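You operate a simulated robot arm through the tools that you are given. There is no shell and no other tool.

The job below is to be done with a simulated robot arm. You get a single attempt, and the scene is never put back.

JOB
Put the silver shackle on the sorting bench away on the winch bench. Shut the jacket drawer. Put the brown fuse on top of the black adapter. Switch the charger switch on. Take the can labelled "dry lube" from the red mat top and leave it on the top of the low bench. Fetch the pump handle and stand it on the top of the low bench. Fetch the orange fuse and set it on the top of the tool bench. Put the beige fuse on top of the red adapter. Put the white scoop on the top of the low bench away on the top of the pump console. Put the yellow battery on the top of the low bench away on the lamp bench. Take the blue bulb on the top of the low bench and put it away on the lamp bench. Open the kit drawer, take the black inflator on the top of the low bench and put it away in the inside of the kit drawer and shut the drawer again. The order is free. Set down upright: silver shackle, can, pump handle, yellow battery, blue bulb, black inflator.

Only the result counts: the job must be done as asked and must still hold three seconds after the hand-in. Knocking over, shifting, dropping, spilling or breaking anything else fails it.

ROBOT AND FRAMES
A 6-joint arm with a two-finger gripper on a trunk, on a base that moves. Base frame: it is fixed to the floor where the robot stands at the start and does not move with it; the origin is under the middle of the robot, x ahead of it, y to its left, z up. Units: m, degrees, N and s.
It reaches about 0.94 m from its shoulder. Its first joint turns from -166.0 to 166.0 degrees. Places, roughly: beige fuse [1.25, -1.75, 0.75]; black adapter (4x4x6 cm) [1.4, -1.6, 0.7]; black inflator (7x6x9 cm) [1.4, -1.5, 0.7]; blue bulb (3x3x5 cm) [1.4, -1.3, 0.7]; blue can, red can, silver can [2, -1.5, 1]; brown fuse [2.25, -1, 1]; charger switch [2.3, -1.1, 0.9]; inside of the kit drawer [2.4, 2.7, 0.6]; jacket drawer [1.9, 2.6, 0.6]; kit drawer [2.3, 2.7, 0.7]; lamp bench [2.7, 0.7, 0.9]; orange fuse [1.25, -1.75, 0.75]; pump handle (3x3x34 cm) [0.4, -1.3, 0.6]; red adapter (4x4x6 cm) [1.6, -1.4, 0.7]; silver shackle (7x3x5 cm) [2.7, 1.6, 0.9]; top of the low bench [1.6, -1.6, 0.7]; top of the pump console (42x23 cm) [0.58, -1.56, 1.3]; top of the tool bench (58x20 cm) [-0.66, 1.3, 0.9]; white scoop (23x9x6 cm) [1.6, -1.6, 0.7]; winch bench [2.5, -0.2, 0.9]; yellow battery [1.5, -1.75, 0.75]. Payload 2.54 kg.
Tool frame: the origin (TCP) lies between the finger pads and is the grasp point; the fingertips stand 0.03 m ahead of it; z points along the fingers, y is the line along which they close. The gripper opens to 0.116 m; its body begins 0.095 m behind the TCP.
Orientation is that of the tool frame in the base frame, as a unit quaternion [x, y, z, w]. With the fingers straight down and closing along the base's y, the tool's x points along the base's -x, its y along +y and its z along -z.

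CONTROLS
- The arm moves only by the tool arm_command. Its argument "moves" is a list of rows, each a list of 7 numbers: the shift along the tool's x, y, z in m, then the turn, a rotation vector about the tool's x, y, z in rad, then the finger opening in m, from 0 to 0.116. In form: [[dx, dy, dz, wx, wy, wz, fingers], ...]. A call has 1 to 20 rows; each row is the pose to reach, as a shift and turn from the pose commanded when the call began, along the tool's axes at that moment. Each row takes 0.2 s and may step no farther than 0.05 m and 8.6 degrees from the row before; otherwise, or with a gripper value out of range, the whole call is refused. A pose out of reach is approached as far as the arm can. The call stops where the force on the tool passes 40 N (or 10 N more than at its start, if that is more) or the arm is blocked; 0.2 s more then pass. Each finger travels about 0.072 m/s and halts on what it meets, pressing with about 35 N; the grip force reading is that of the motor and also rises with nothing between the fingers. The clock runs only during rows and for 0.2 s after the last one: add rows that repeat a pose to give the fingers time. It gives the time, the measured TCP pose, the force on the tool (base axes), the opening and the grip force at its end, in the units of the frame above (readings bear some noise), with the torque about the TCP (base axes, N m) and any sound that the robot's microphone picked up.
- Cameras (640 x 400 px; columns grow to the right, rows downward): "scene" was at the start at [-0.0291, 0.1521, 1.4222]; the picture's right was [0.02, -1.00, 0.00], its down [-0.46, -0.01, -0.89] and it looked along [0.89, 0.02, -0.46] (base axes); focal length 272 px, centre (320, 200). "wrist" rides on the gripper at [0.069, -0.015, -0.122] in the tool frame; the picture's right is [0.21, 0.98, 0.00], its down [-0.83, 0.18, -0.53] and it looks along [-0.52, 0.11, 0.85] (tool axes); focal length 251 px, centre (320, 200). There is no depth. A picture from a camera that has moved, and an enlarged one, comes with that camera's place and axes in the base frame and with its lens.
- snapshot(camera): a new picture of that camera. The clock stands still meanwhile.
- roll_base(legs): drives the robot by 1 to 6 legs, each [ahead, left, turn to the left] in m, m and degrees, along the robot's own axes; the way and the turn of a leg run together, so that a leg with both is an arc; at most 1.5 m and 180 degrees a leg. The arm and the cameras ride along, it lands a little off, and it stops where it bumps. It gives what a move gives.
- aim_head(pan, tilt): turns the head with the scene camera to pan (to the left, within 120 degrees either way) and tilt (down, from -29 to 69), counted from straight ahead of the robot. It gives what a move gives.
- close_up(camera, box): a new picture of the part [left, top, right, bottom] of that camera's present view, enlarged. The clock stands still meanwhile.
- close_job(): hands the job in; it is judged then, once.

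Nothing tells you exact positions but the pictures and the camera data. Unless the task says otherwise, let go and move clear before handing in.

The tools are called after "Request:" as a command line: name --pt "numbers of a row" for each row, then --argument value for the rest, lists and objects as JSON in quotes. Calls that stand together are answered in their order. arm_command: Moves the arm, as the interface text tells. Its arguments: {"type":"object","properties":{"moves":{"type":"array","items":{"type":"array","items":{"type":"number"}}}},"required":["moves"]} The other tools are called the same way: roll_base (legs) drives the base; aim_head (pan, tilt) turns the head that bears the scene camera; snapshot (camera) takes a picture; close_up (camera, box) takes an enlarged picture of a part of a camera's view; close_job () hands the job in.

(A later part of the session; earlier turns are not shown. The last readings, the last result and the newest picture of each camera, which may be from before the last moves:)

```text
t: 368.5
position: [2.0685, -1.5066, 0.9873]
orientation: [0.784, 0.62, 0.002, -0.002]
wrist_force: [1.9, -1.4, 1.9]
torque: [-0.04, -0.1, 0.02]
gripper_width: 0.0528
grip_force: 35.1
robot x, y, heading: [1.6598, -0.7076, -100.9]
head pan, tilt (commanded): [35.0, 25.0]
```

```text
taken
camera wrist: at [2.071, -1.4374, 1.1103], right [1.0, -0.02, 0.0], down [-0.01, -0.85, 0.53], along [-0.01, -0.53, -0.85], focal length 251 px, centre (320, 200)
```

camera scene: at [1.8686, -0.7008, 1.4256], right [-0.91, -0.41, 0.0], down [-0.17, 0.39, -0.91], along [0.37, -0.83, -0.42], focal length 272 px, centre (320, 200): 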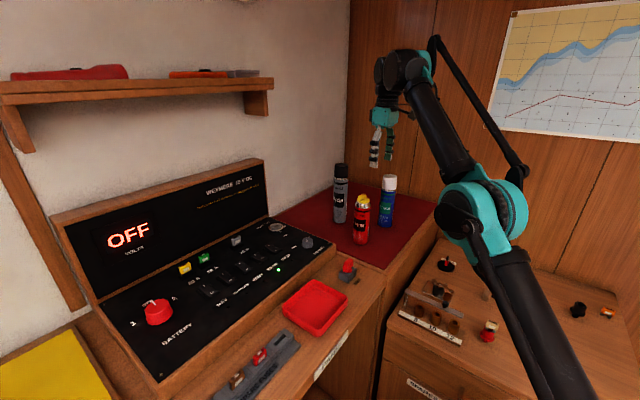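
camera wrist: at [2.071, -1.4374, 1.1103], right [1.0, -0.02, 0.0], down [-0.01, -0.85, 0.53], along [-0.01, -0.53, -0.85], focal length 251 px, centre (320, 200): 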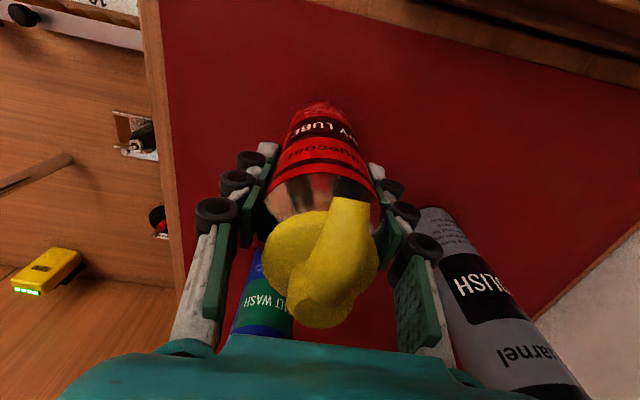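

The can is gripped (52.8 mm). I lift it and carry it across to a free place on the low bench, keeping away from the pump handle.

Request:
arm_command --pt "0 0 -0.043 0 0 0 0.035" --pt "0 0 -0.086 0 0 0 0.035" --pt "0 0 -0.13 0 0 0 0.035" --pt "0.0115 -0.0422 -0.13 0 0 0 0.035" --pt "0.0229 -0.0844 -0.13 0 0 0 0.035" --pt "0.0344 -0.1266 -0.13 0 0 0 0.035" --pt "0.0459 -0.1687 -0.13 0 0 0 0.035" --pt "0.0574 -0.2109 -0.13 0 0 0 0.035" --pt "0.0688 -0.2531 -0.13 0 0 0 0.035" --pt "0.0803 -0.2953 -0.13 0 0 0 0.035" --pt "0.0693 -0.3412 -0.13 0 0 0 0.035" --pt "0.0584 -0.3871 -0.13 0 0 0 0.035" --pt "0.0474 -0.433 -0.13 0 0 0 0.035" --pt "0.0364 -0.4788 -0.13 0 0 0 0.035" --pt "0.0254 -0.5247 -0.13 0 0 0 0.035" --pt "0.0145 -0.5706 -0.13 0 0 0 0.035" --pt "0.0035 -0.6165 -0.13 0 0 0 0.035"

Request:
aim_head --pan 0 --tilt 42

Request:
snapshot --camera "scene"

Request:
snapshot --camera "wrist"

```text
t: 372.1
position: [1.4708, -1.362, 1.1169]
orientation: [0.784, 0.621, 0.003, -0.002]
wrist_force: [-0.1, 0.3, -2.5]
torque: [0.0, 0.08, 0.0]
gripper_width: 0.0525
grip_force: 34.8
robot x, y, heading: [1.6614, -0.7071, -100.8]
head pan, tilt (commanded): [35.0, 25.0]
```

```text
t: 373.1
position: [1.4709, -1.3621, 1.1167]
orientation: [0.784, 0.621, 0.002, -0.003]
wrist_force: [0.7, 0.3, -3.2]
torque: [0.01, -0.02, 0.02]
gripper_width: 0.0528
grip_force: 34.9
robot x, y, heading: [1.6618, -0.7065, -100.8]
head pan, tilt (commanded): [0.0, 42.0]
```

```text
taken
camera scene: at [1.8157, -0.6983, 1.3993], right [-0.98, 0.19, 0.0], down [0.13, 0.66, -0.74], along [-0.14, -0.73, -0.67], focal length 272 px, centre (320, 200)
```

scene: 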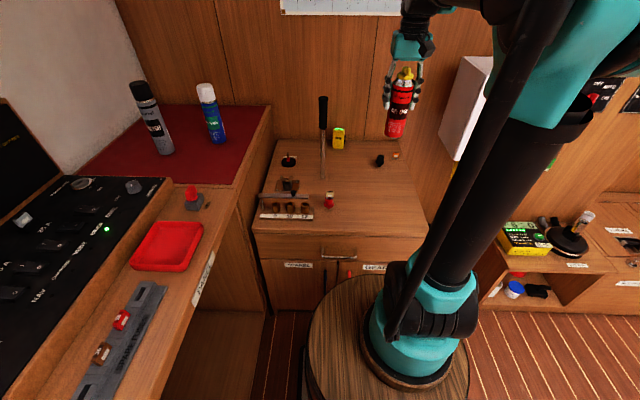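

```text
taken
camera wrist: at [1.4736, -1.2927, 1.2403], right [1.0, -0.02, 0.0], down [-0.01, -0.85, 0.53], along [-0.01, -0.53, -0.85], focal length 251 px, centre (320, 200)
```

wrist: 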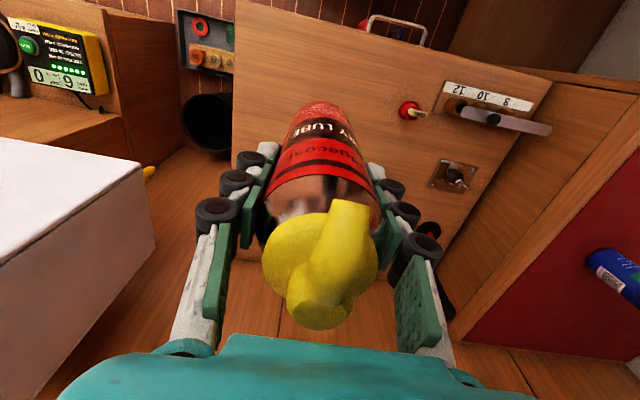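

Request:
arm_command --pt "-0.013 0.005 0.03 0 0 0 0.035" --pt "-0.0263 0.0104 0.07 0 0 0 0.035" --pt "-0.0263 0.0104 0.115 0 0 0 0.035" --pt "-0.0263 0.0104 0.16 0 0 0 0.035" --pt "-0.0263 0.0104 0.205 0 0 0 0.035" --pt "-0.0263 0.0104 0.25 0 0 0 0.035" --pt "-0.0263 0.0104 0.28 0 0 0 0.035" --pt "-0.0263 0.0104 0.289 0 0 0 0.035"

Request:
close_up --camera "scene" --box '[250, 90, 450, 250]'

```text
t: 374.9
position: [1.4774, -1.389, 0.8278]
orientation: [0.784, 0.621, 0.002, -0.003]
wrist_force: [-0.5, 0.0, -3.2]
torque: [0.02, 0.0, 0.01]
gripper_width: 0.053
grip_force: 35.0
robot x, y, heading: [1.6621, -0.7056, -100.9]
head pan, tilt (commanded): [0.0, 42.0]
```

```text
2.50 times, centred on (350, 170) of scene
camera zoom: at [1.8157, -0.6983, 1.3993], right [-0.98, 0.19, 0.0], down [0.13, 0.66, -0.74], along [-0.14, -0.73, -0.67], focal length 679 px, centre (245, 275)
```

zoom: 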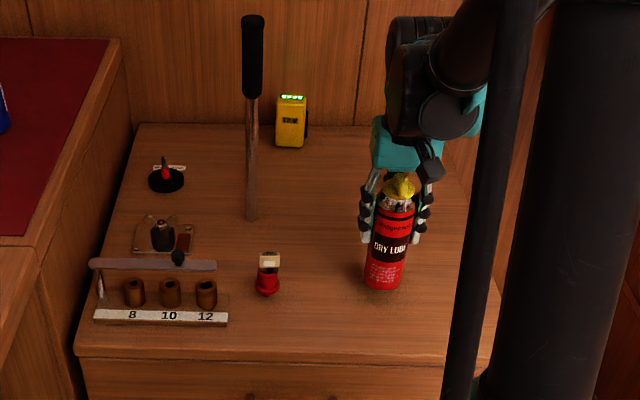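

Request:
arm_command --pt "0 0 0.003 0 0 0 0.035" --pt "0 0 0.006 0 0 0 0.035"

```text
t: 375.5
position: [1.4756, -1.3873, 0.822]
orientation: [0.784, 0.621, 0.003, -0.002]
wrist_force: [0.6, -0.2, -2.6]
torque: [0.0, 0.01, 0.03]
gripper_width: 0.0529
grip_force: 35.1
robot x, y, heading: [1.6597, -0.7056, -101.2]
head pan, tilt (commanded): [0.0, 42.0]
```

Request:
arm_command --pt "0 0 0.003 0 0 0 0.035"

```text
t: 375.9
position: [1.4763, -1.3878, 0.8198]
orientation: [0.784, 0.621, 0.002, -0.003]
wrist_force: [0.6, -0.2, -3.3]
torque: [-0.04, 0.0, 0.03]
gripper_width: 0.0526
grip_force: 34.8
robot x, y, heading: [1.6601, -0.7022, -101.1]
head pan, tilt (commanded): [0.0, 42.0]
```

Request:
arm_command --pt "0 0 0.003 0 0 0 0.035"

```text
t: 376.3
position: [1.4761, -1.3863, 0.8156]
orientation: [0.784, 0.621, 0.002, -0.003]
wrist_force: [0.7, -0.2, -2.2]
torque: [-0.02, 0.02, -0.01]
gripper_width: 0.0528
grip_force: 35.1
robot x, y, heading: [1.6597, -0.7064, -101.1]
head pan, tilt (commanded): [0.0, 42.0]
```

Request:
arm_command --pt "0 0 0.003 0 0 0 0.035"

```text
t: 376.7
position: [1.4754, -1.3874, 0.813]
orientation: [0.784, 0.621, 0.003, -0.003]
wrist_force: [0.2, -0.3, -2.3]
torque: [-0.03, 0.0, -0.03]
gripper_width: 0.0529
grip_force: 34.1
robot x, y, heading: [1.6634, -0.7067, -100.8]
head pan, tilt (commanded): [0.0, 42.0]
```

Request:
arm_command --pt "0 0 0.003 0 0 0 0.035"

```text
t: 377.1
position: [1.4761, -1.3889, 0.8112]
orientation: [0.785, 0.62, 0.002, -0.003]
wrist_force: [-0.6, -0.6, -4.0]
torque: [-0.01, -0.03, -0.01]
gripper_width: 0.0528
grip_force: 34.5
robot x, y, heading: [1.6602, -0.7111, -101.0]
head pan, tilt (commanded): [0.0, 42.0]
```

Request:
arm_command --pt "0 0 0.003 0 0 0 0.035"

Request:
close_up --camera "scene" --box '[330, 130, 430, 220]'

```text
t: 377.5
position: [1.4754, -1.3871, 0.808]
orientation: [0.784, 0.62, 0.003, -0.004]
wrist_force: [0.0, -0.4, -2.7]
torque: [0.02, 0.03, -0.03]
gripper_width: 0.0529
grip_force: 35.2
robot x, y, heading: [1.6624, -0.7083, -100.9]
head pan, tilt (commanded): [0.0, 42.0]
```

```text
4.44 times, centred on (380, 175) of scene
camera zoom: at [1.8157, -0.6983, 1.3993], right [-0.98, 0.19, 0.0], down [0.13, 0.66, -0.74], along [-0.14, -0.73, -0.67], focal length 1208 px, centre (53, 311)
```

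zoom: 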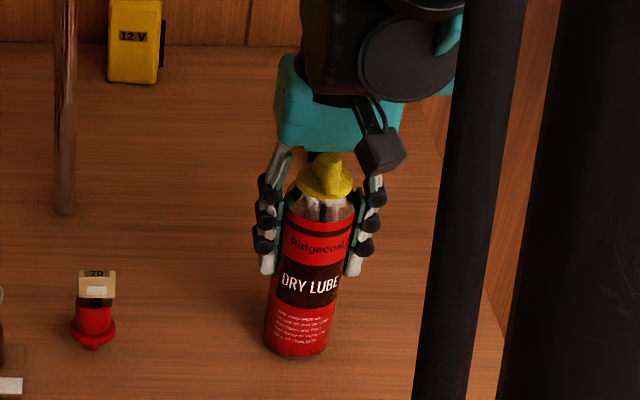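

Request:
arm_command --pt "0 0 0.0025 0 0 0 0.035"

```text
t: 377.9
position: [1.4768, -1.3866, 0.8057]
orientation: [0.784, 0.621, 0.002, -0.001]
wrist_force: [0.4, -4.3, 24.3]
torque: [-0.14, -0.01, 0.03]
gripper_width: 0.0531
grip_force: 34.9
robot x, y, heading: [1.6639, -0.7016, -101.0]
head pan, tilt (commanded): [0.0, 42.0]
```

Contact. I ease off, open, and rise.

Request:
arm_command --pt "0 0 -0.0015 0 0 0 0.035" --pt "0 0 -0.0015 0 0 0 0.054" --pt "0 0 -0.0015 0 0 0 0.058" --pt "0 0 -0.0015 0 0 0 0.065" --pt "0 0 -0.0015 0 0 0 0.08" --pt "0 0 -0.0015 0 0 0 0.095" --pt "0 0 -0.02 0 0 0 0.095" --pt "0 0 -0.06 0 0 0 0.095" --pt "0 0 -0.1 0 0 0 0.095" --pt "0 0 -0.14 0 0 0 0.095" --pt "0 0 -0.18 0 0 0 0.095" --pt "0 0 -0.22 0 0 0 0.095" --pt "0 0 -0.26 0 0 0 0.095" --pt "0 0 -0.3 0 0 0 0.095"

Request:
snapshot --camera "wrist"

Request:
close_up --camera "scene" --box '[250, 90, 450, 250]'

```text
t: 380.9
position: [1.4759, -1.3894, 1.1065]
orientation: [0.784, 0.62, 0.002, -0.003]
wrist_force: [0.1, 0.3, -0.5]
torque: [-0.01, 0.01, -0.05]
gripper_width: 0.095
grip_force: 0.0
robot x, y, heading: [1.6647, -0.7066, -101.2]
head pan, tilt (commanded): [0.0, 42.0]
```

```text
taken
camera wrist: at [1.477, -1.3192, 1.2295], right [1.0, -0.02, 0.0], down [-0.01, -0.85, 0.53], along [-0.01, -0.53, -0.85], focal length 251 px, centre (320, 200)
```

wrist: 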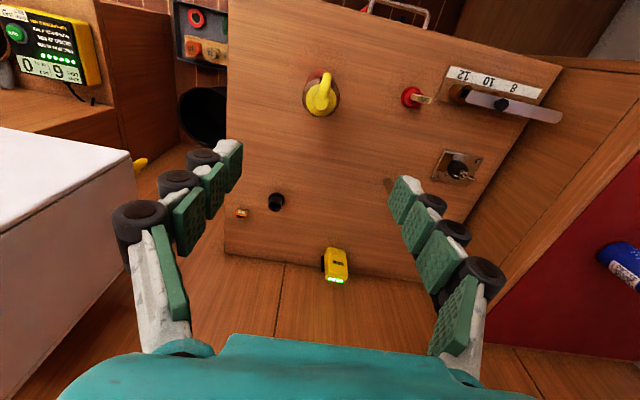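

```text
2.50 times, centred on (350, 170) of scene
camera zoom: at [1.8157, -0.6983, 1.3993], right [-0.98, 0.19, 0.0], down [0.13, 0.66, -0.74], along [-0.14, -0.73, -0.67], focal length 679 px, centre (245, 275)
```

zoom: 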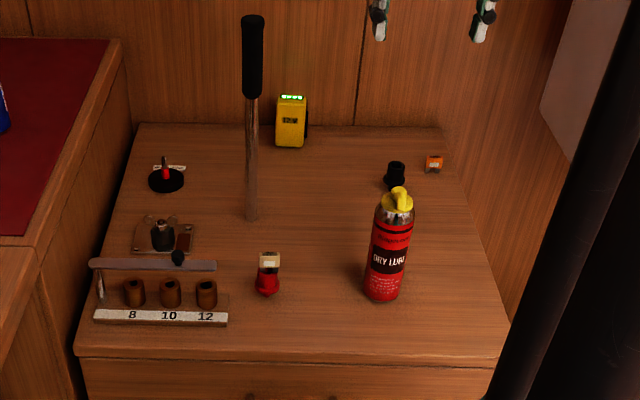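

The can stands well. Next is the brown fuse in the SPARE FUSES block at about (2.13, −0.93). I swing the arm around to the left above it, keeping the gripper's orientation.

Request:
arm_command --pt "0.0071 0.0453 -0.01 0 0 0 0.095" --pt "0.0143 0.0905 -0.02 0 0 0 0.09" --pt "0.0214 0.1358 -0.02 0 0 0 0.08" --pt "0.0285 0.181 -0.02 0 0 0 0.07" --pt "0.0357 0.2263 -0.02 0 0 0 0.06" --pt "0.0428 0.2715 -0.02 0 0 0 0.06" --pt "0.0723 0.3022 -0.02 0 0 0 0.06" --pt "0.1019 0.3329 -0.02 0 0 0 0.06" --pt "0.1314 0.3636 -0.02 0 0 0 0.06" --pt "0.1609 0.3942 -0.02 0 0 0 0.06" --pt "0.1905 0.4249 -0.02 0 0 0 0.06" --pt "0.22 0.4556 -0.02 0 0 0 0.06" --pt "0.2627 0.4695 -0.02 0 0 0 0.06" --pt "0.3054 0.4833 -0.02 0 0 0 0.06" --pt "0.3481 0.4972 -0.02 0 0 0 0.06" --pt "0.3907 0.5111 -0.02 0 0 0 0.06" --pt "0.4334 0.5249 -0.02 0 0 0 0.06" --pt "0.4761 0.5388 -0.02 0 0 0 0.06"

Request:
aim_head --pan 75 --tilt 45

Request:
snapshot --camera "scene"

Request:
snapshot --camera "wrist"

```text
t: 384.7
position: [2.1099, -1.05, 1.1271]
orientation: [0.784, 0.621, 0.003, -0.002]
wrist_force: [-1.0, -0.1, 0.5]
torque: [0.01, -0.01, 0.0]
gripper_width: 0.0601
grip_force: 0.1
robot x, y, heading: [1.6624, -0.7073, -101.3]
head pan, tilt (commanded): [0.0, 42.0]
```

```text
t: 386.2
position: [2.1106, -1.051, 1.1267]
orientation: [0.784, 0.62, 0.001, -0.003]
wrist_force: [-0.2, 0.4, -0.3]
torque: [0.05, 0.03, 0.0]
gripper_width: 0.06
grip_force: 0.1
robot x, y, heading: [1.6642, -0.7062, -101.2]
head pan, tilt (commanded): [75.0, 45.0]
```

```text
taken
camera scene: at [1.9048, -0.6518, 1.3949], right [-0.44, -0.9, 0.0], down [-0.64, 0.31, -0.71], along [0.64, -0.31, -0.71], focal length 272 px, centre (320, 200)
```

scene: 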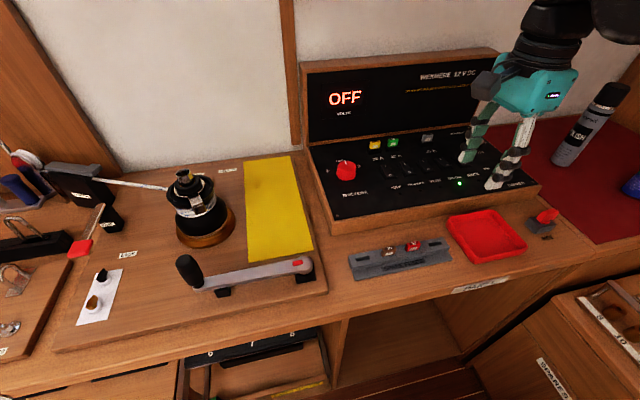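

```text
taken
camera wrist: at [2.1123, -0.9809, 1.2498], right [1.0, -0.02, 0.0], down [-0.01, -0.85, 0.53], along [-0.01, -0.53, -0.85], focal length 251 px, centre (320, 200)
```

wrist: 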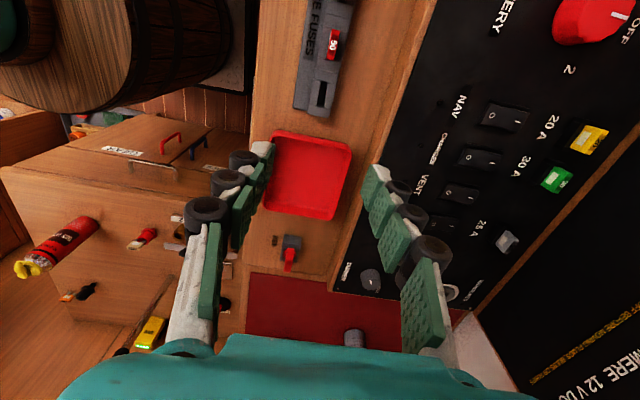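

Request:
close_up --camera "scene" --box '[335, 220, 465, 300]'

Request:
close_up --camera "scene" --box '[320, 120, 540, 220]'

```text
4.92 times, centred on (400, 260) of scene
camera zoom: at [1.9048, -0.6518, 1.3949], right [-0.44, -0.9, 0.0], down [-0.64, 0.31, -0.71], along [0.64, -0.31, -0.71], focal length 1338 px, centre (-74, -95)
```

zoom: 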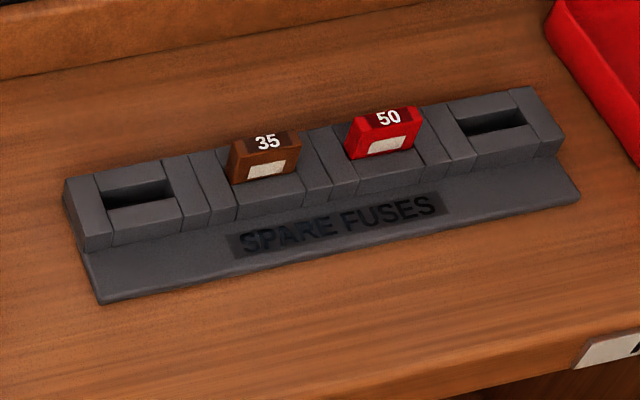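

```text
2.91 times, centred on (430, 170) of scene
camera zoom: at [1.9048, -0.6518, 1.3949], right [-0.44, -0.9, 0.0], down [-0.64, 0.31, -0.71], along [0.64, -0.31, -0.71], focal length 790 px, centre (0, 287)
```

zoom: 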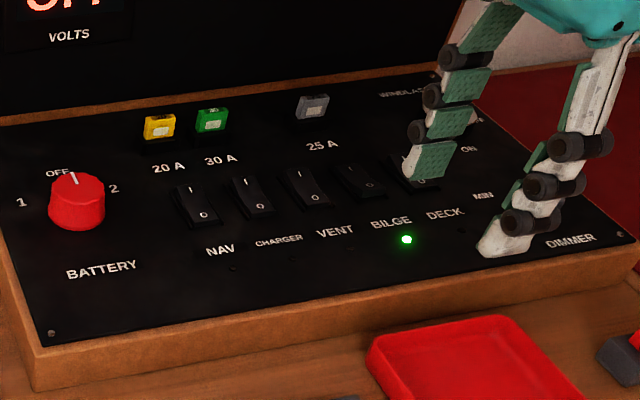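

Request:
arm_command --pt "0.0442 -0.0028 0.01 0 0 0 0.06" --pt "0.0885 -0.0056 0.03 0 0 0 0.06" --pt "0.1327 -0.0084 0.06 0 0 0 0.06" --pt "0.1327 -0.0084 0.06 0 0 0 0.06"

Request:
snapshot --camera "wrist"

Request:
close_up --camera "wrist" --box '[260, 60, 400, 200]'

```text
refused: row 3 steps farther than a row can; nothing moved
```

```text
taken
camera wrist: at [2.1123, -0.9809, 1.2498], right [1.0, -0.02, 0.0], down [-0.01, -0.85, 0.53], along [-0.01, -0.53, -0.85], focal length 251 px, centre (320, 200)
```

wrist: 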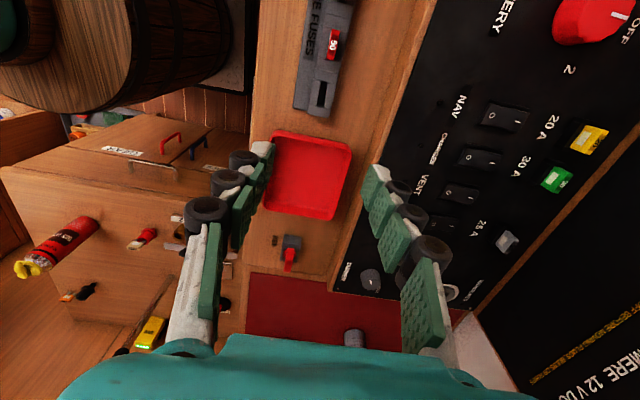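

```text
2.86 times, centred on (330, 130) of wrist
camera zoom: at [2.1123, -0.9809, 1.2498], right [1.0, -0.02, 0.0], down [-0.01, -0.85, 0.53], along [-0.01, -0.53, -0.85], focal length 718 px, centre (291, 400)
```

zoom: 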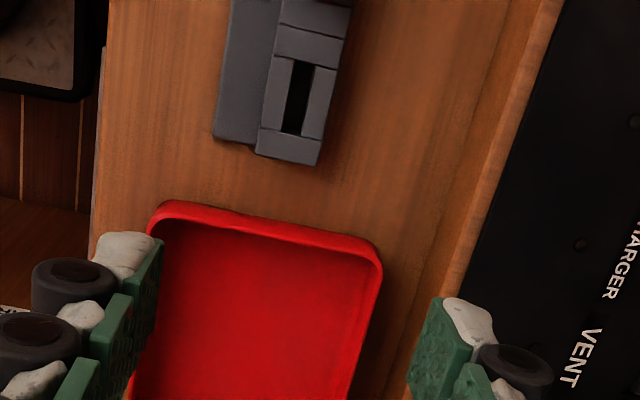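

Request:
arm_command --pt "0.0332 -0.0021 0.015 0 0 0 0.06" --pt "0.0664 -0.0042 0.03 0 0 0 0.06" --pt "0.0995 -0.0063 0.045 0 0 0 0.06" --pt "0.1327 -0.0084 0.06 0 0 0 0.06" --pt "0.1327 -0.0084 0.06 0 0 0 0.06"

Request:
close_up --camera "wrist" --box '[240, 40, 400, 200]'

Request:
snapshot --camera "scene"

```text
t: 387.4
position: [2.1321, -0.9191, 1.0691]
orientation: [0.784, 0.621, 0.002, -0.003]
wrist_force: [1.0, 0.5, 0.4]
torque: [0.01, -0.02, -0.01]
gripper_width: 0.06
grip_force: 0.0
robot x, y, heading: [1.6618, -0.7049, -100.9]
head pan, tilt (commanded): [75.0, 45.0]
```

```text
2.50 times, centred on (320, 120) of wrist
camera zoom: at [2.1351, -0.8493, 1.1914], right [1.0, -0.02, 0.0], down [-0.01, -0.85, 0.53], along [-0.01, -0.53, -0.85], focal length 629 px, centre (320, 400)
```

zoom: 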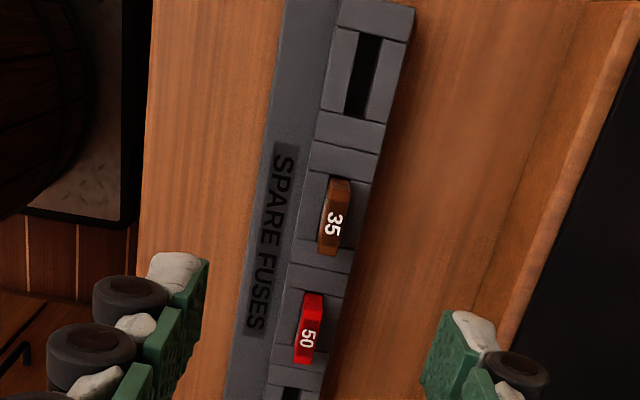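

```text
taken
camera scene: at [1.9049, -0.6517, 1.3949], right [-0.44, -0.9, 0.0], down [-0.64, 0.31, -0.71], along [0.64, -0.31, -0.71], focal length 272 px, centre (320, 200)
```

scene: 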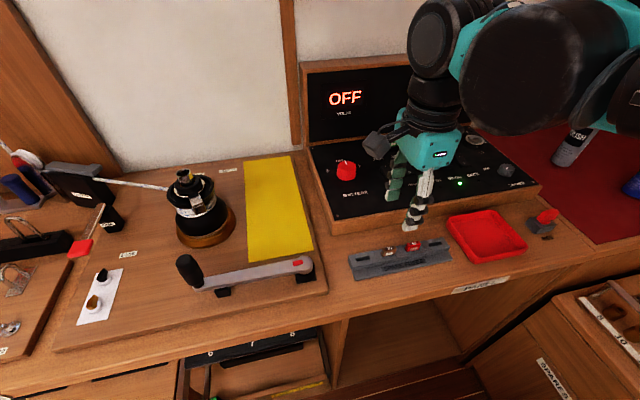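

Brown "35" fuse top is at (2.1415, −0.9315, 0.911), standing ~1.5 cm proud of the block. I come down over it, fingers closing across its thickness.

Request:
arm_command --pt "-0.005 0.006 0.03 0 0 -0.028 0.05" --pt "-0.0099 0.012 0.06 0 0 -0.056 0.045" --pt "-0.0099 0.012 0.09 0 0 -0.056 0.045" --pt "-0.0099 0.012 0.112 0 0 -0.056 0.045" --pt "-0.0099 0.012 0.112 0 0 -0.056 0.045"

Request:
close_up --camera "wrist" --box '[240, 90, 400, 220]'

Request:
close_up --camera "scene" --box '[340, 190, 460, 290]'

```text
t: 388.6
position: [2.1405, -0.9323, 0.9541]
orientation: [0.767, 0.642, 0.002, -0.002]
wrist_force: [0.3, -0.2, -0.1]
torque: [-0.03, -0.01, -0.04]
gripper_width: 0.0449
grip_force: 0.2
robot x, y, heading: [1.6624, -0.7071, -100.8]
head pan, tilt (commanded): [75.0, 45.0]
```

```text
3.08 times, centred on (320, 155) of wrist
camera zoom: at [2.1391, -0.8625, 1.0781], right [1.0, 0.04, 0.0], down [0.03, -0.85, 0.53], along [0.02, -0.53, -0.85], focal length 774 px, centre (320, 338)
```

zoom: 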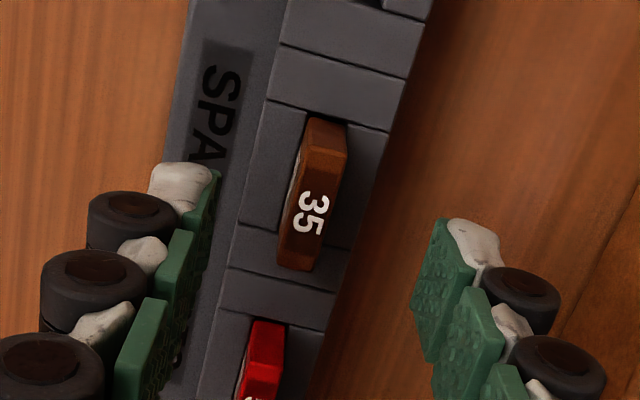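

```text
4.00 times, centred on (400, 240) of scene
camera zoom: at [1.9049, -0.6517, 1.3949], right [-0.44, -0.9, 0.0], down [-0.64, 0.31, -0.71], along [0.64, -0.31, -0.71], focal length 1087 px, centre (0, 40)
```

zoom: 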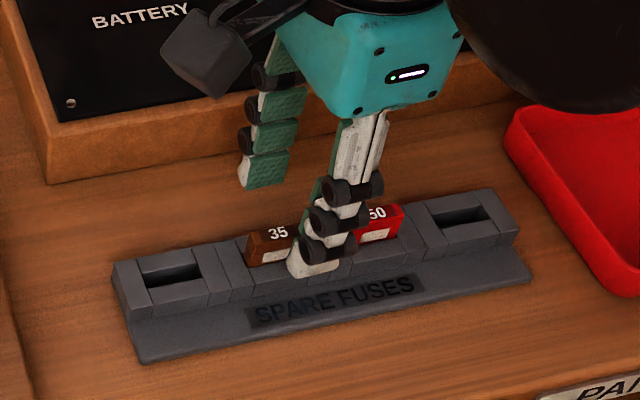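

Request:
arm_command --pt "0.0028 -0.0015 0.012 0 0 0 0.045" --pt "0.0028 -0.0015 0.0235 0 0 0 0.045" --pt "0.0028 -0.0015 0.0235 0 0 0 0.035" --pt "0.0028 -0.0015 0.0235 0 0 0 0.025" --pt "0.0028 -0.0015 0.0235 0 0 0 0.016" --pt "0.0028 -0.0015 0.0235 0 0 0 0.008" --pt "0.0028 -0.0015 0.0235 0 0 0 0.0"

Request:
close_up --camera "wrist" --box '[240, 90, 400, 220]'

```text
t: 390.2
position: [2.1394, -0.9276, 0.9338]
orientation: [0.767, 0.642, 0.002, -0.002]
wrist_force: [-8.8, 2.8, -1.7]
torque: [0.05, 0.3, -0.26]
gripper_width: 0.0064
grip_force: 35.7
robot x, y, heading: [1.6566, -0.7068, -100.8]
head pan, tilt (commanded): [75.0, 45.0]
```

```text
3.08 times, centred on (320, 155) of wrist
camera zoom: at [2.1376, -0.8585, 1.0567], right [1.0, 0.04, 0.0], down [0.03, -0.85, 0.53], along [0.02, -0.53, -0.85], focal length 774 px, centre (320, 338)
```

zoom: 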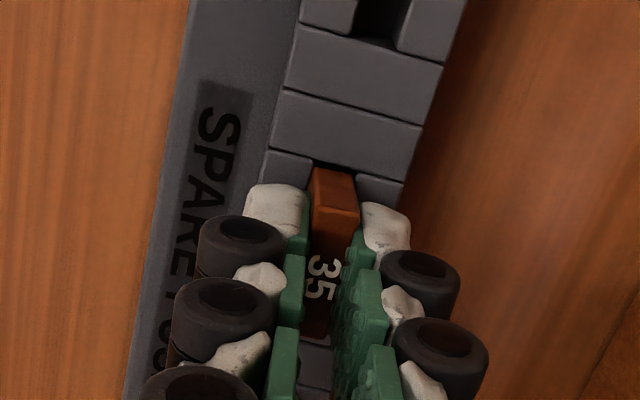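

Gripped. I pull the fuse straight up out of its slot.

Request:
arm_command --pt "0 0 -0.008 0 0 0 0.0" --pt "0 0 -0.018 0 0 0 0.0" --pt "0 0 -0.03 0 0 0 0.0" --pt "0 0 -0.05 0 0 0 0.0" --pt "0 0 -0.08 0 0 0 0.0" --pt "0 0 -0.12 0 0 0 0.0"

Request:
close_up --camera "wrist" --box '[240, 90, 400, 220]'

Request:
close_up --camera "scene" --box '[340, 150, 480, 290]'

```text
t: 391.6
position: [2.1411, -0.9283, 1.0541]
orientation: [0.767, 0.642, 0.003, -0.002]
wrist_force: [0.1, 0.4, -0.1]
torque: [0.03, 0.0, 0.02]
gripper_width: 0.0067
grip_force: 34.9
robot x, y, heading: [1.6614, -0.7074, -101.0]
head pan, tilt (commanded): [75.0, 45.0]
```

```text
3.08 times, centred on (320, 155) of wrist
camera zoom: at [2.1381, -0.8591, 1.1776], right [1.0, 0.04, 0.0], down [0.03, -0.85, 0.53], along [0.02, -0.53, -0.85], focal length 774 px, centre (320, 338)
```

zoom: 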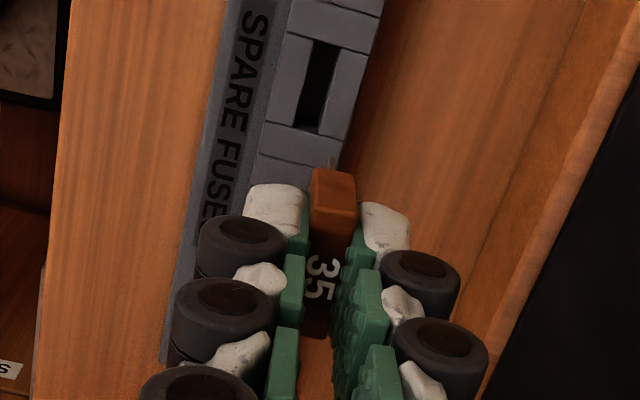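

```text
2.86 times, centred on (410, 220) of scene
camera zoom: at [1.9049, -0.6518, 1.3949], right [-0.44, -0.9, 0.0], down [-0.64, 0.31, -0.71], along [0.64, -0.31, -0.71], focal length 776 px, centre (63, 143)
```

zoom: 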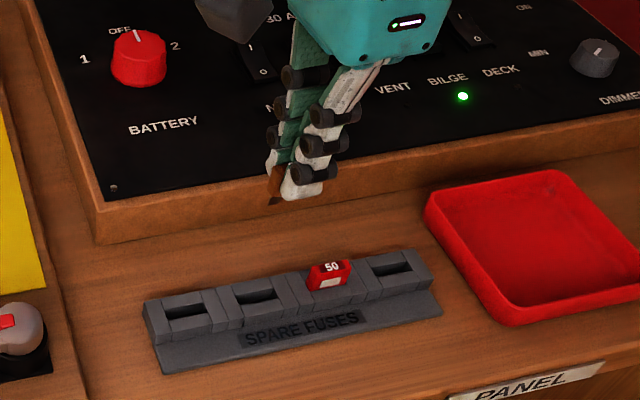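

The brown fuse is out; the red one stays undisturbed. I carry it back over to the low bench at a safe height.

Request:
arm_command --pt "-0.0313 -0.0023 -0.025 0 0 0 0" --pt "-0.0627 -0.0046 -0.05 0 0 0 0" --pt "-0.094 -0.0069 -0.075 0 0 0 0" --pt "-0.1253 -0.0092 -0.1 0 0 0 0" --pt "-0.1672 -0.0255 -0.1 0 0 0 0" --pt "-0.2091 -0.0417 -0.1 0 0 0 0" --pt "-0.251 -0.058 -0.1 0 0 0 0" --pt "-0.2928 -0.0742 -0.1 0 0 0 0" --pt "-0.3347 -0.0905 -0.1 0 0 0 0" --pt "-0.3766 -0.1067 -0.1 0 0 0 0" --pt "-0.4044 -0.139 -0.1 0 0 0 0" --pt "-0.4322 -0.1713 -0.1 0 0 0 0" --pt "-0.46 -0.2037 -0.1 0 0 0 0" --pt "-0.4879 -0.236 -0.1 0 0 0 0" --pt "-0.5157 -0.2683 -0.1 0 0 0 0" --pt "-0.5435 -0.3006 -0.1 0 0 0 0"

Request:
aim_head --pan 0 --tilt 42

```text
t: 395.0
position: [1.7492, -1.4119, 1.1497]
orientation: [0.766, 0.643, 0.002, -0.002]
wrist_force: [-0.4, 1.2, -0.5]
torque: [-0.07, 0.0, 0.0]
gripper_width: 0.0068
grip_force: 35.1
robot x, y, heading: [1.6626, -0.7088, -101.0]
head pan, tilt (commanded): [75.0, 45.0]
```

```text
t: 396.4
position: [1.7499, -1.4109, 1.1494]
orientation: [0.767, 0.642, 0.003, -0.002]
wrist_force: [-0.4, 0.0, 0.4]
torque: [0.01, 0.04, -0.02]
gripper_width: 0.007
grip_force: 35.6
robot x, y, heading: [1.6606, -0.7045, -101.1]
head pan, tilt (commanded): [0.0, 42.0]
```

Request:
arm_command --pt "-0.0062 -0.0425 0 0 0 0 0" --pt "-0.0123 -0.0849 0 0 0 0 0" --pt "-0.0185 -0.1274 0 0 0 0 0" --pt "-0.0247 -0.1698 0 0 0 0 0" --pt "-0.0309 -0.2123 0 0 0 0 0" --pt "-0.037 -0.2547 0 0 0 0 0" --pt "-0.0432 -0.2972 0 0 0 0 0" --pt "-0.0814 -0.3064 0.01 0 0 0 0" --pt "-0.1196 -0.3156 0.02 0 0 0 0" --pt "-0.1579 -0.3249 0.03 0 0 0 0" --pt "-0.1961 -0.3341 0.04 0 0 0 0" --pt "-0.2343 -0.3433 0.05 0 0 0 0" --pt "-0.2343 -0.3433 0.05 0 0 0 0"

Request:
snapshot --camera "wrist"

Request:
snapshot --camera "scene"

```text
t: 399.2
position: [1.369, -1.5823, 1.097]
orientation: [0.766, 0.642, 0.003, -0.002]
wrist_force: [0.8, 0.2, 0.3]
torque: [-0.01, -0.02, 0.02]
gripper_width: 0.0067
grip_force: 34.9
robot x, y, heading: [1.662, -0.7037, -101.0]
head pan, tilt (commanded): [0.0, 42.0]
```

```text
taken
camera wrist: at [1.3671, -1.5121, 1.2196], right [1.0, 0.04, 0.0], down [0.03, -0.85, 0.53], along [0.02, -0.53, -0.85], focal length 251 px, centre (320, 200)
```

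wrist: 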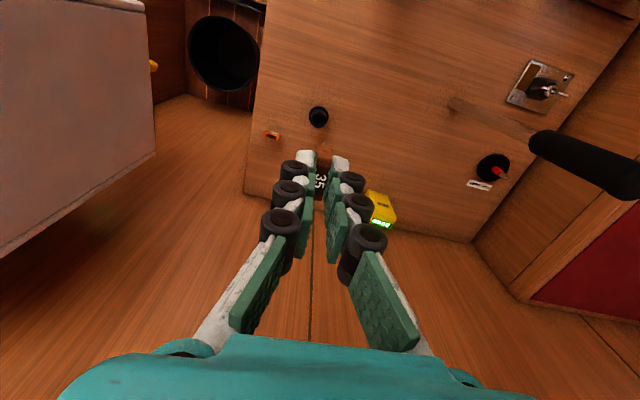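

```text
taken
camera scene: at [1.8157, -0.6981, 1.3993], right [-0.98, 0.19, 0.0], down [0.13, 0.66, -0.74], along [-0.14, -0.73, -0.67], focal length 272 px, centre (320, 200)
```

scene: 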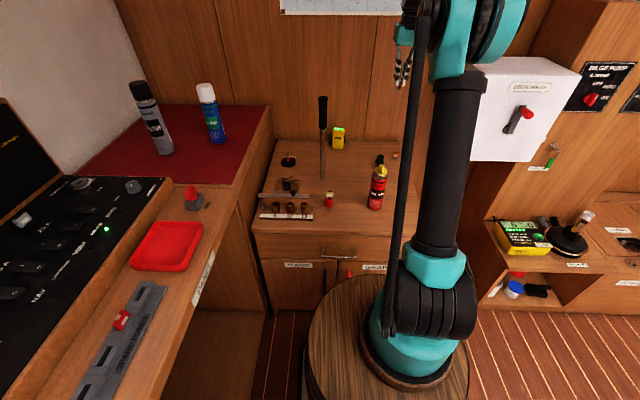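

Request:
arm_command --pt "-0.01 0.002 0.04 0 0 0 0" --pt "-0.02 0.005 0.08 0 0 0 0" --pt "-0.0292 0.0072 0.12 0 0 0 0" --pt "-0.0292 0.0072 0.165 0 0 0 0" --pt "-0.0292 0.0072 0.205 0 0 0 0" --pt "-0.0292 0.0072 0.205 0 0 0 0"

Request:
close_up --camera "wrist" --box '[240, 80, 400, 210]'

Request:
close_up --camera "scene" --box '[340, 90, 440, 190]'

```text
t: 400.6
position: [1.3705, -1.6114, 0.8914]
orientation: [0.767, 0.642, 0.003, -0.003]
wrist_force: [0.1, -0.8, 0.2]
torque: [0.0, 0.0, -0.01]
gripper_width: 0.0067
grip_force: 34.7
robot x, y, heading: [1.6605, -0.7072, -101.2]
head pan, tilt (commanded): [0.0, 42.0]
```

```text
3.08 times, centred on (320, 145) of wrist
camera zoom: at [1.3679, -1.542, 1.014], right [1.0, 0.04, 0.0], down [0.03, -0.85, 0.53], along [0.02, -0.53, -0.85], focal length 774 px, centre (320, 369)
```

zoom: 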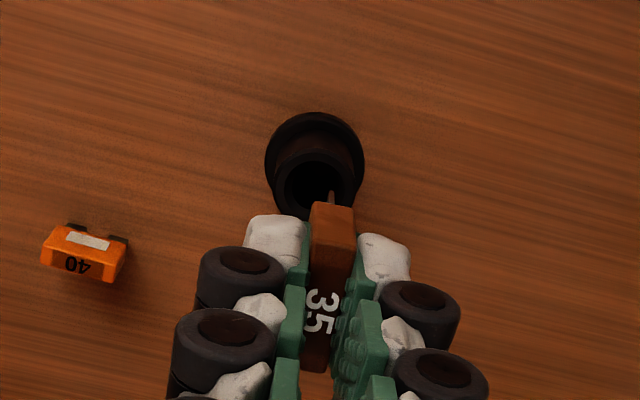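

```text
4.00 times, centred on (390, 140) of scene
camera zoom: at [1.8157, -0.6982, 1.3993], right [-0.98, 0.19, 0.0], down [0.13, 0.66, -0.74], along [-0.14, -0.73, -0.67], focal length 1087 px, centre (40, 440)
```

zoom: 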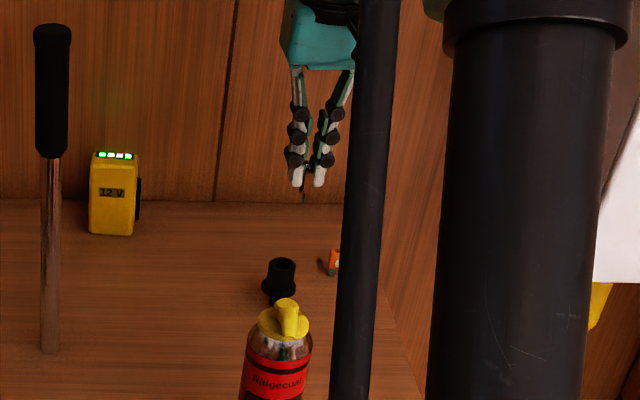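

Request:
arm_command --pt "-0.007 0.001 0.02 0 0 0 0" --pt "-0.0138 0.0022 0.04 0 0 0 0" --pt "-0.0138 0.0022 0.04 0 0 0 0"

Request:
close_up --camera "wrist" --box '[250, 90, 390, 210]'

Request:
close_up --camera "scene" --box '[380, 110, 430, 180]'

```text
t: 401.4
position: [1.3706, -1.6241, 0.8529]
orientation: [0.767, 0.642, 0.002, -0.002]
wrist_force: [-0.9, 0.4, 1.0]
torque: [-0.01, 0.02, 0.0]
gripper_width: 0.0064
grip_force: 35.3
robot x, y, heading: [1.664, -0.7057, -100.8]
head pan, tilt (commanded): [0.0, 42.0]
```

```text
3.33 times, centred on (320, 150) of wrist
camera zoom: at [1.3686, -1.5543, 0.9759], right [1.0, 0.04, 0.0], down [0.03, -0.85, 0.53], along [0.02, -0.53, -0.85], focal length 838 px, centre (320, 367)
```

zoom: 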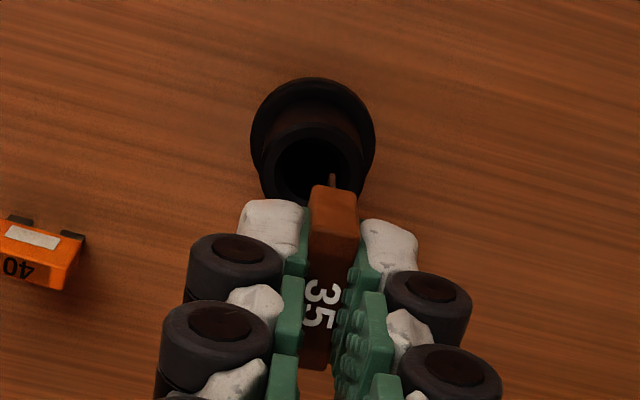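

```text
5.71 times, centred on (405, 145) of scene
camera zoom: at [1.8157, -0.6983, 1.3993], right [-0.98, 0.19, 0.0], down [0.13, 0.66, -0.74], along [-0.14, -0.73, -0.67], focal length 1553 px, centre (-166, 514)
```

zoom: 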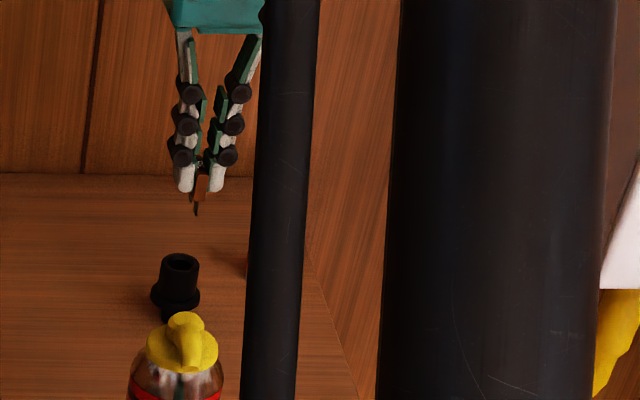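

Adapter centre is (1.371, −1.628); fuse needs ~3 mm more back. I shift and lower to just above the rim.

Request:
arm_command --pt "-0.0028 0 0.015 0 0 0 0" --pt "-0.0028 0 0.03 0 0 0 0" --pt "-0.0028 0 0.036 0 0 0 0" --pt "-0.0028 0 0.036 0 0 0 0"

Request:
close_up --camera "wrist" --box '[270, 110, 370, 210]'

Request:
close_up --camera "scene" --box '[390, 130, 425, 170]'

```text
t: 402.4
position: [1.3703, -1.6258, 0.8159]
orientation: [0.767, 0.642, 0.002, -0.003]
wrist_force: [-0.4, 0.2, -0.1]
torque: [0.01, -0.01, 0.02]
gripper_width: 0.0066
grip_force: 35.1
robot x, y, heading: [1.6613, -0.7041, -101.0]
head pan, tilt (commanded): [0.0, 42.0]
```

```text
4.00 times, centred on (320, 160) of wrist
camera zoom: at [1.3692, -1.5567, 0.9391], right [1.0, 0.04, 0.0], down [0.03, -0.85, 0.53], along [0.02, -0.53, -0.85], focal length 1006 px, centre (320, 360)
```

zoom: 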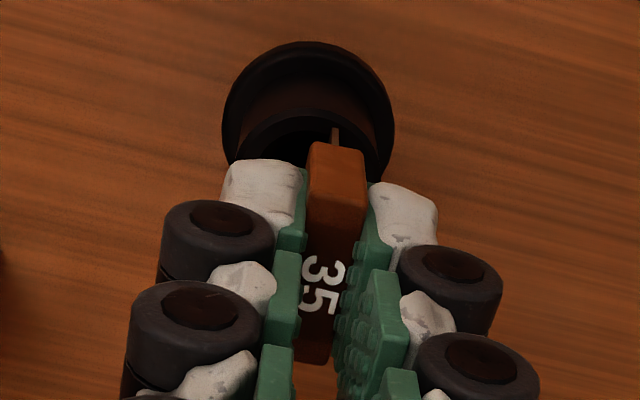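

```text
10.00 times, centred on (408, 150) of scene
camera zoom: at [1.8157, -0.6983, 1.3993], right [-0.98, 0.19, 0.0], down [0.13, 0.66, -0.74], along [-0.14, -0.73, -0.67], focal length 2717 px, centre (-555, 700)
```

zoom: 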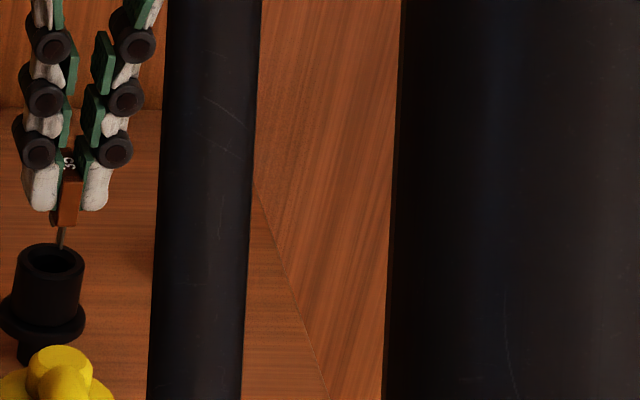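

Request:
arm_command --pt "-0.0032 -0.001 0.003 0 0 0 0" --pt "-0.0032 -0.001 0.006 0 0 0 0" --pt "-0.0032 -0.001 0.006 0 0 0 0"

Request:
close_up --camera "wrist" --box '[270, 110, 370, 210]'

Request:
close_up --camera "scene" --box '[390, 130, 425, 170]'

```text
t: 403.2
position: [1.3699, -1.6297, 0.8103]
orientation: [0.767, 0.642, 0.003, -0.002]
wrist_force: [-0.4, 0.2, -0.3]
torque: [-0.02, 0.03, 0.03]
gripper_width: 0.0068
grip_force: 34.7
robot x, y, heading: [1.6651, -0.7027, -100.9]
head pan, tilt (commanded): [0.0, 42.0]
```

```text
4.00 times, centred on (320, 160) of wrist
camera zoom: at [1.368, -1.5602, 0.933], right [1.0, 0.04, 0.0], down [0.03, -0.85, 0.53], along [0.02, -0.53, -0.85], focal length 1006 px, centre (320, 360)
```

zoom: 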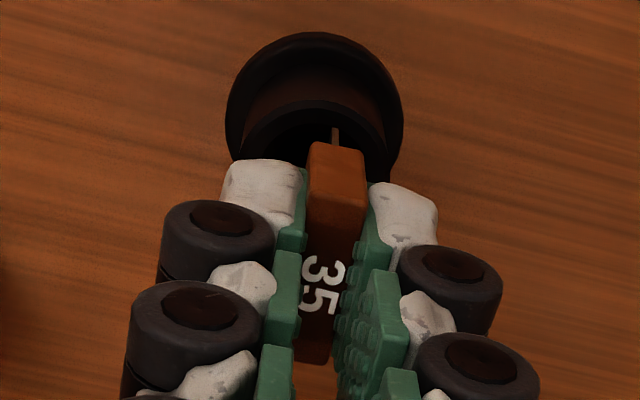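

```text
10.00 times, centred on (408, 150) of scene
camera zoom: at [1.8157, -0.6983, 1.3993], right [-0.98, 0.19, 0.0], down [0.13, 0.66, -0.74], along [-0.14, -0.73, -0.67], focal length 2717 px, centre (-555, 700)
```

zoom: 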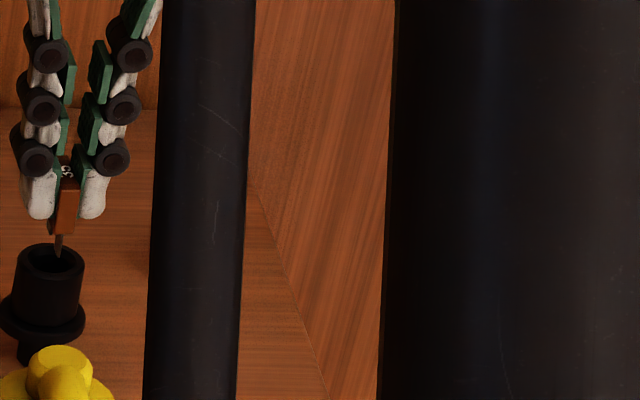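

Request:
arm_command --pt "0 0 0.004 0 0 0 0" --pt "0 0 0.008 0 0 0 0" --pt "0 0 0.008 0 0 0 0"

Request:
close_up --camera "wrist" --box '[270, 90, 370, 190]'

Request:
close_up --camera "scene" --box '[390, 130, 425, 170]'

```text
t: 404.1
position: [1.3703, -1.6296, 0.8025]
orientation: [0.767, 0.642, 0.003, -0.002]
wrist_force: [0.5, 0.4, 0.4]
torque: [0.03, 0.03, 0.0]
gripper_width: 0.0067
grip_force: 35.5
robot x, y, heading: [1.6613, -0.7057, -100.7]
head pan, tilt (commanded): [0.0, 42.0]
```

```text
4.00 times, centred on (320, 140) of wrist
camera zoom: at [1.3681, -1.5603, 0.9252], right [1.0, 0.04, 0.0], down [0.03, -0.85, 0.53], along [0.02, -0.53, -0.85], focal length 1006 px, centre (320, 440)
```

zoom: 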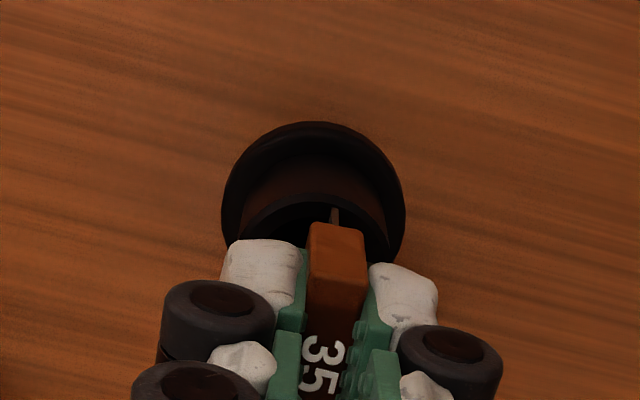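

```text
10.00 times, centred on (408, 150) of scene
camera zoom: at [1.8157, -0.6983, 1.3993], right [-0.98, 0.19, 0.0], down [0.13, 0.66, -0.74], along [-0.14, -0.73, -0.67], focal length 2717 px, centre (-555, 700)
```

zoom: 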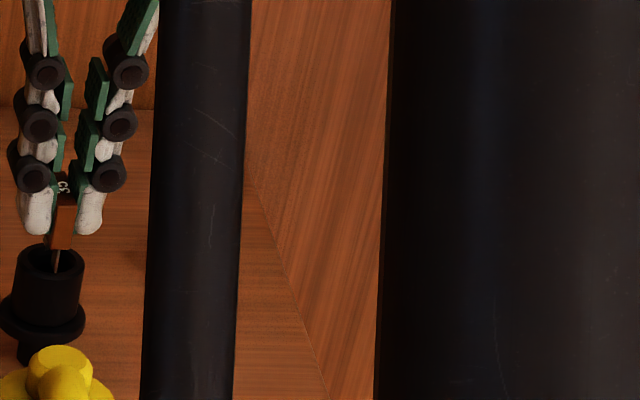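

Triangulated, the fuse's legs are ~8 mm above the rim and nearly centred. A 2 mm correction, then I lower in fine steps.

Request:
arm_command --pt "-0.0018 -0.0017 0.002 0 0 0 0" --pt "-0.0018 -0.0017 0.004 0 0 0 0"

```text
t: 404.6
position: [1.3686, -1.6314, 0.7986]
orientation: [0.767, 0.642, 0.002, -0.002]
wrist_force: [-1.5, -3.3, 16.8]
torque: [-0.25, 0.08, -0.02]
gripper_width: 0.0066
grip_force: 34.6
robot x, y, heading: [1.6628, -0.704, -101.0]
head pan, tilt (commanded): [0.0, 42.0]
```

Request:
arm_command --pt "0 0 -0.001 0 0 0 0"

Request:
close_up --camera "wrist" --box '[270, 90, 370, 190]'

Request:
close_up --camera "scene" --box '[390, 130, 425, 170]'

```text
t: 405.1
position: [1.3687, -1.6311, 0.8011]
orientation: [0.766, 0.642, 0.002, -0.002]
wrist_force: [-0.3, -0.6, 7.3]
torque: [-0.08, 0.02, 0.02]
gripper_width: 0.0066
grip_force: 34.8
robot x, y, heading: [1.6631, -0.7053, -101.0]
head pan, tilt (commanded): [0.0, 42.0]
```

```text
4.00 times, centred on (320, 140) of wrist
camera zoom: at [1.3663, -1.5614, 0.923], right [1.0, 0.04, 0.0], down [0.03, -0.85, 0.53], along [0.02, -0.53, -0.85], focal length 1006 px, centre (320, 440)
```

zoom: 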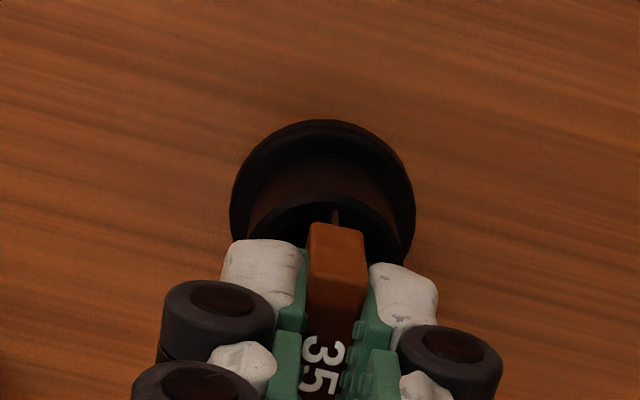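

```text
10.00 times, centred on (408, 150) of scene
camera zoom: at [1.8158, -0.698, 1.3993], right [-0.98, 0.19, 0.0], down [0.13, 0.66, -0.74], along [-0.14, -0.73, -0.67], focal length 2717 px, centre (-555, 700)
```

zoom: 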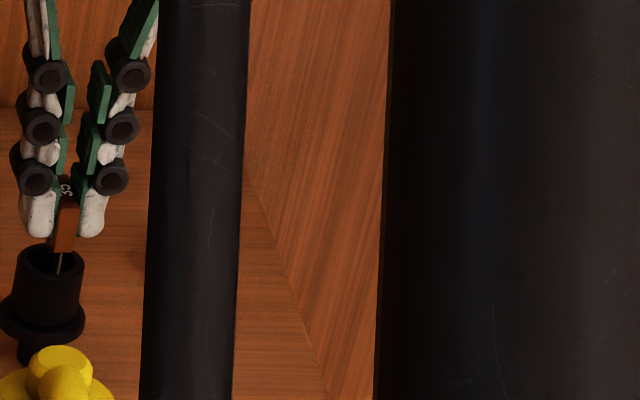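

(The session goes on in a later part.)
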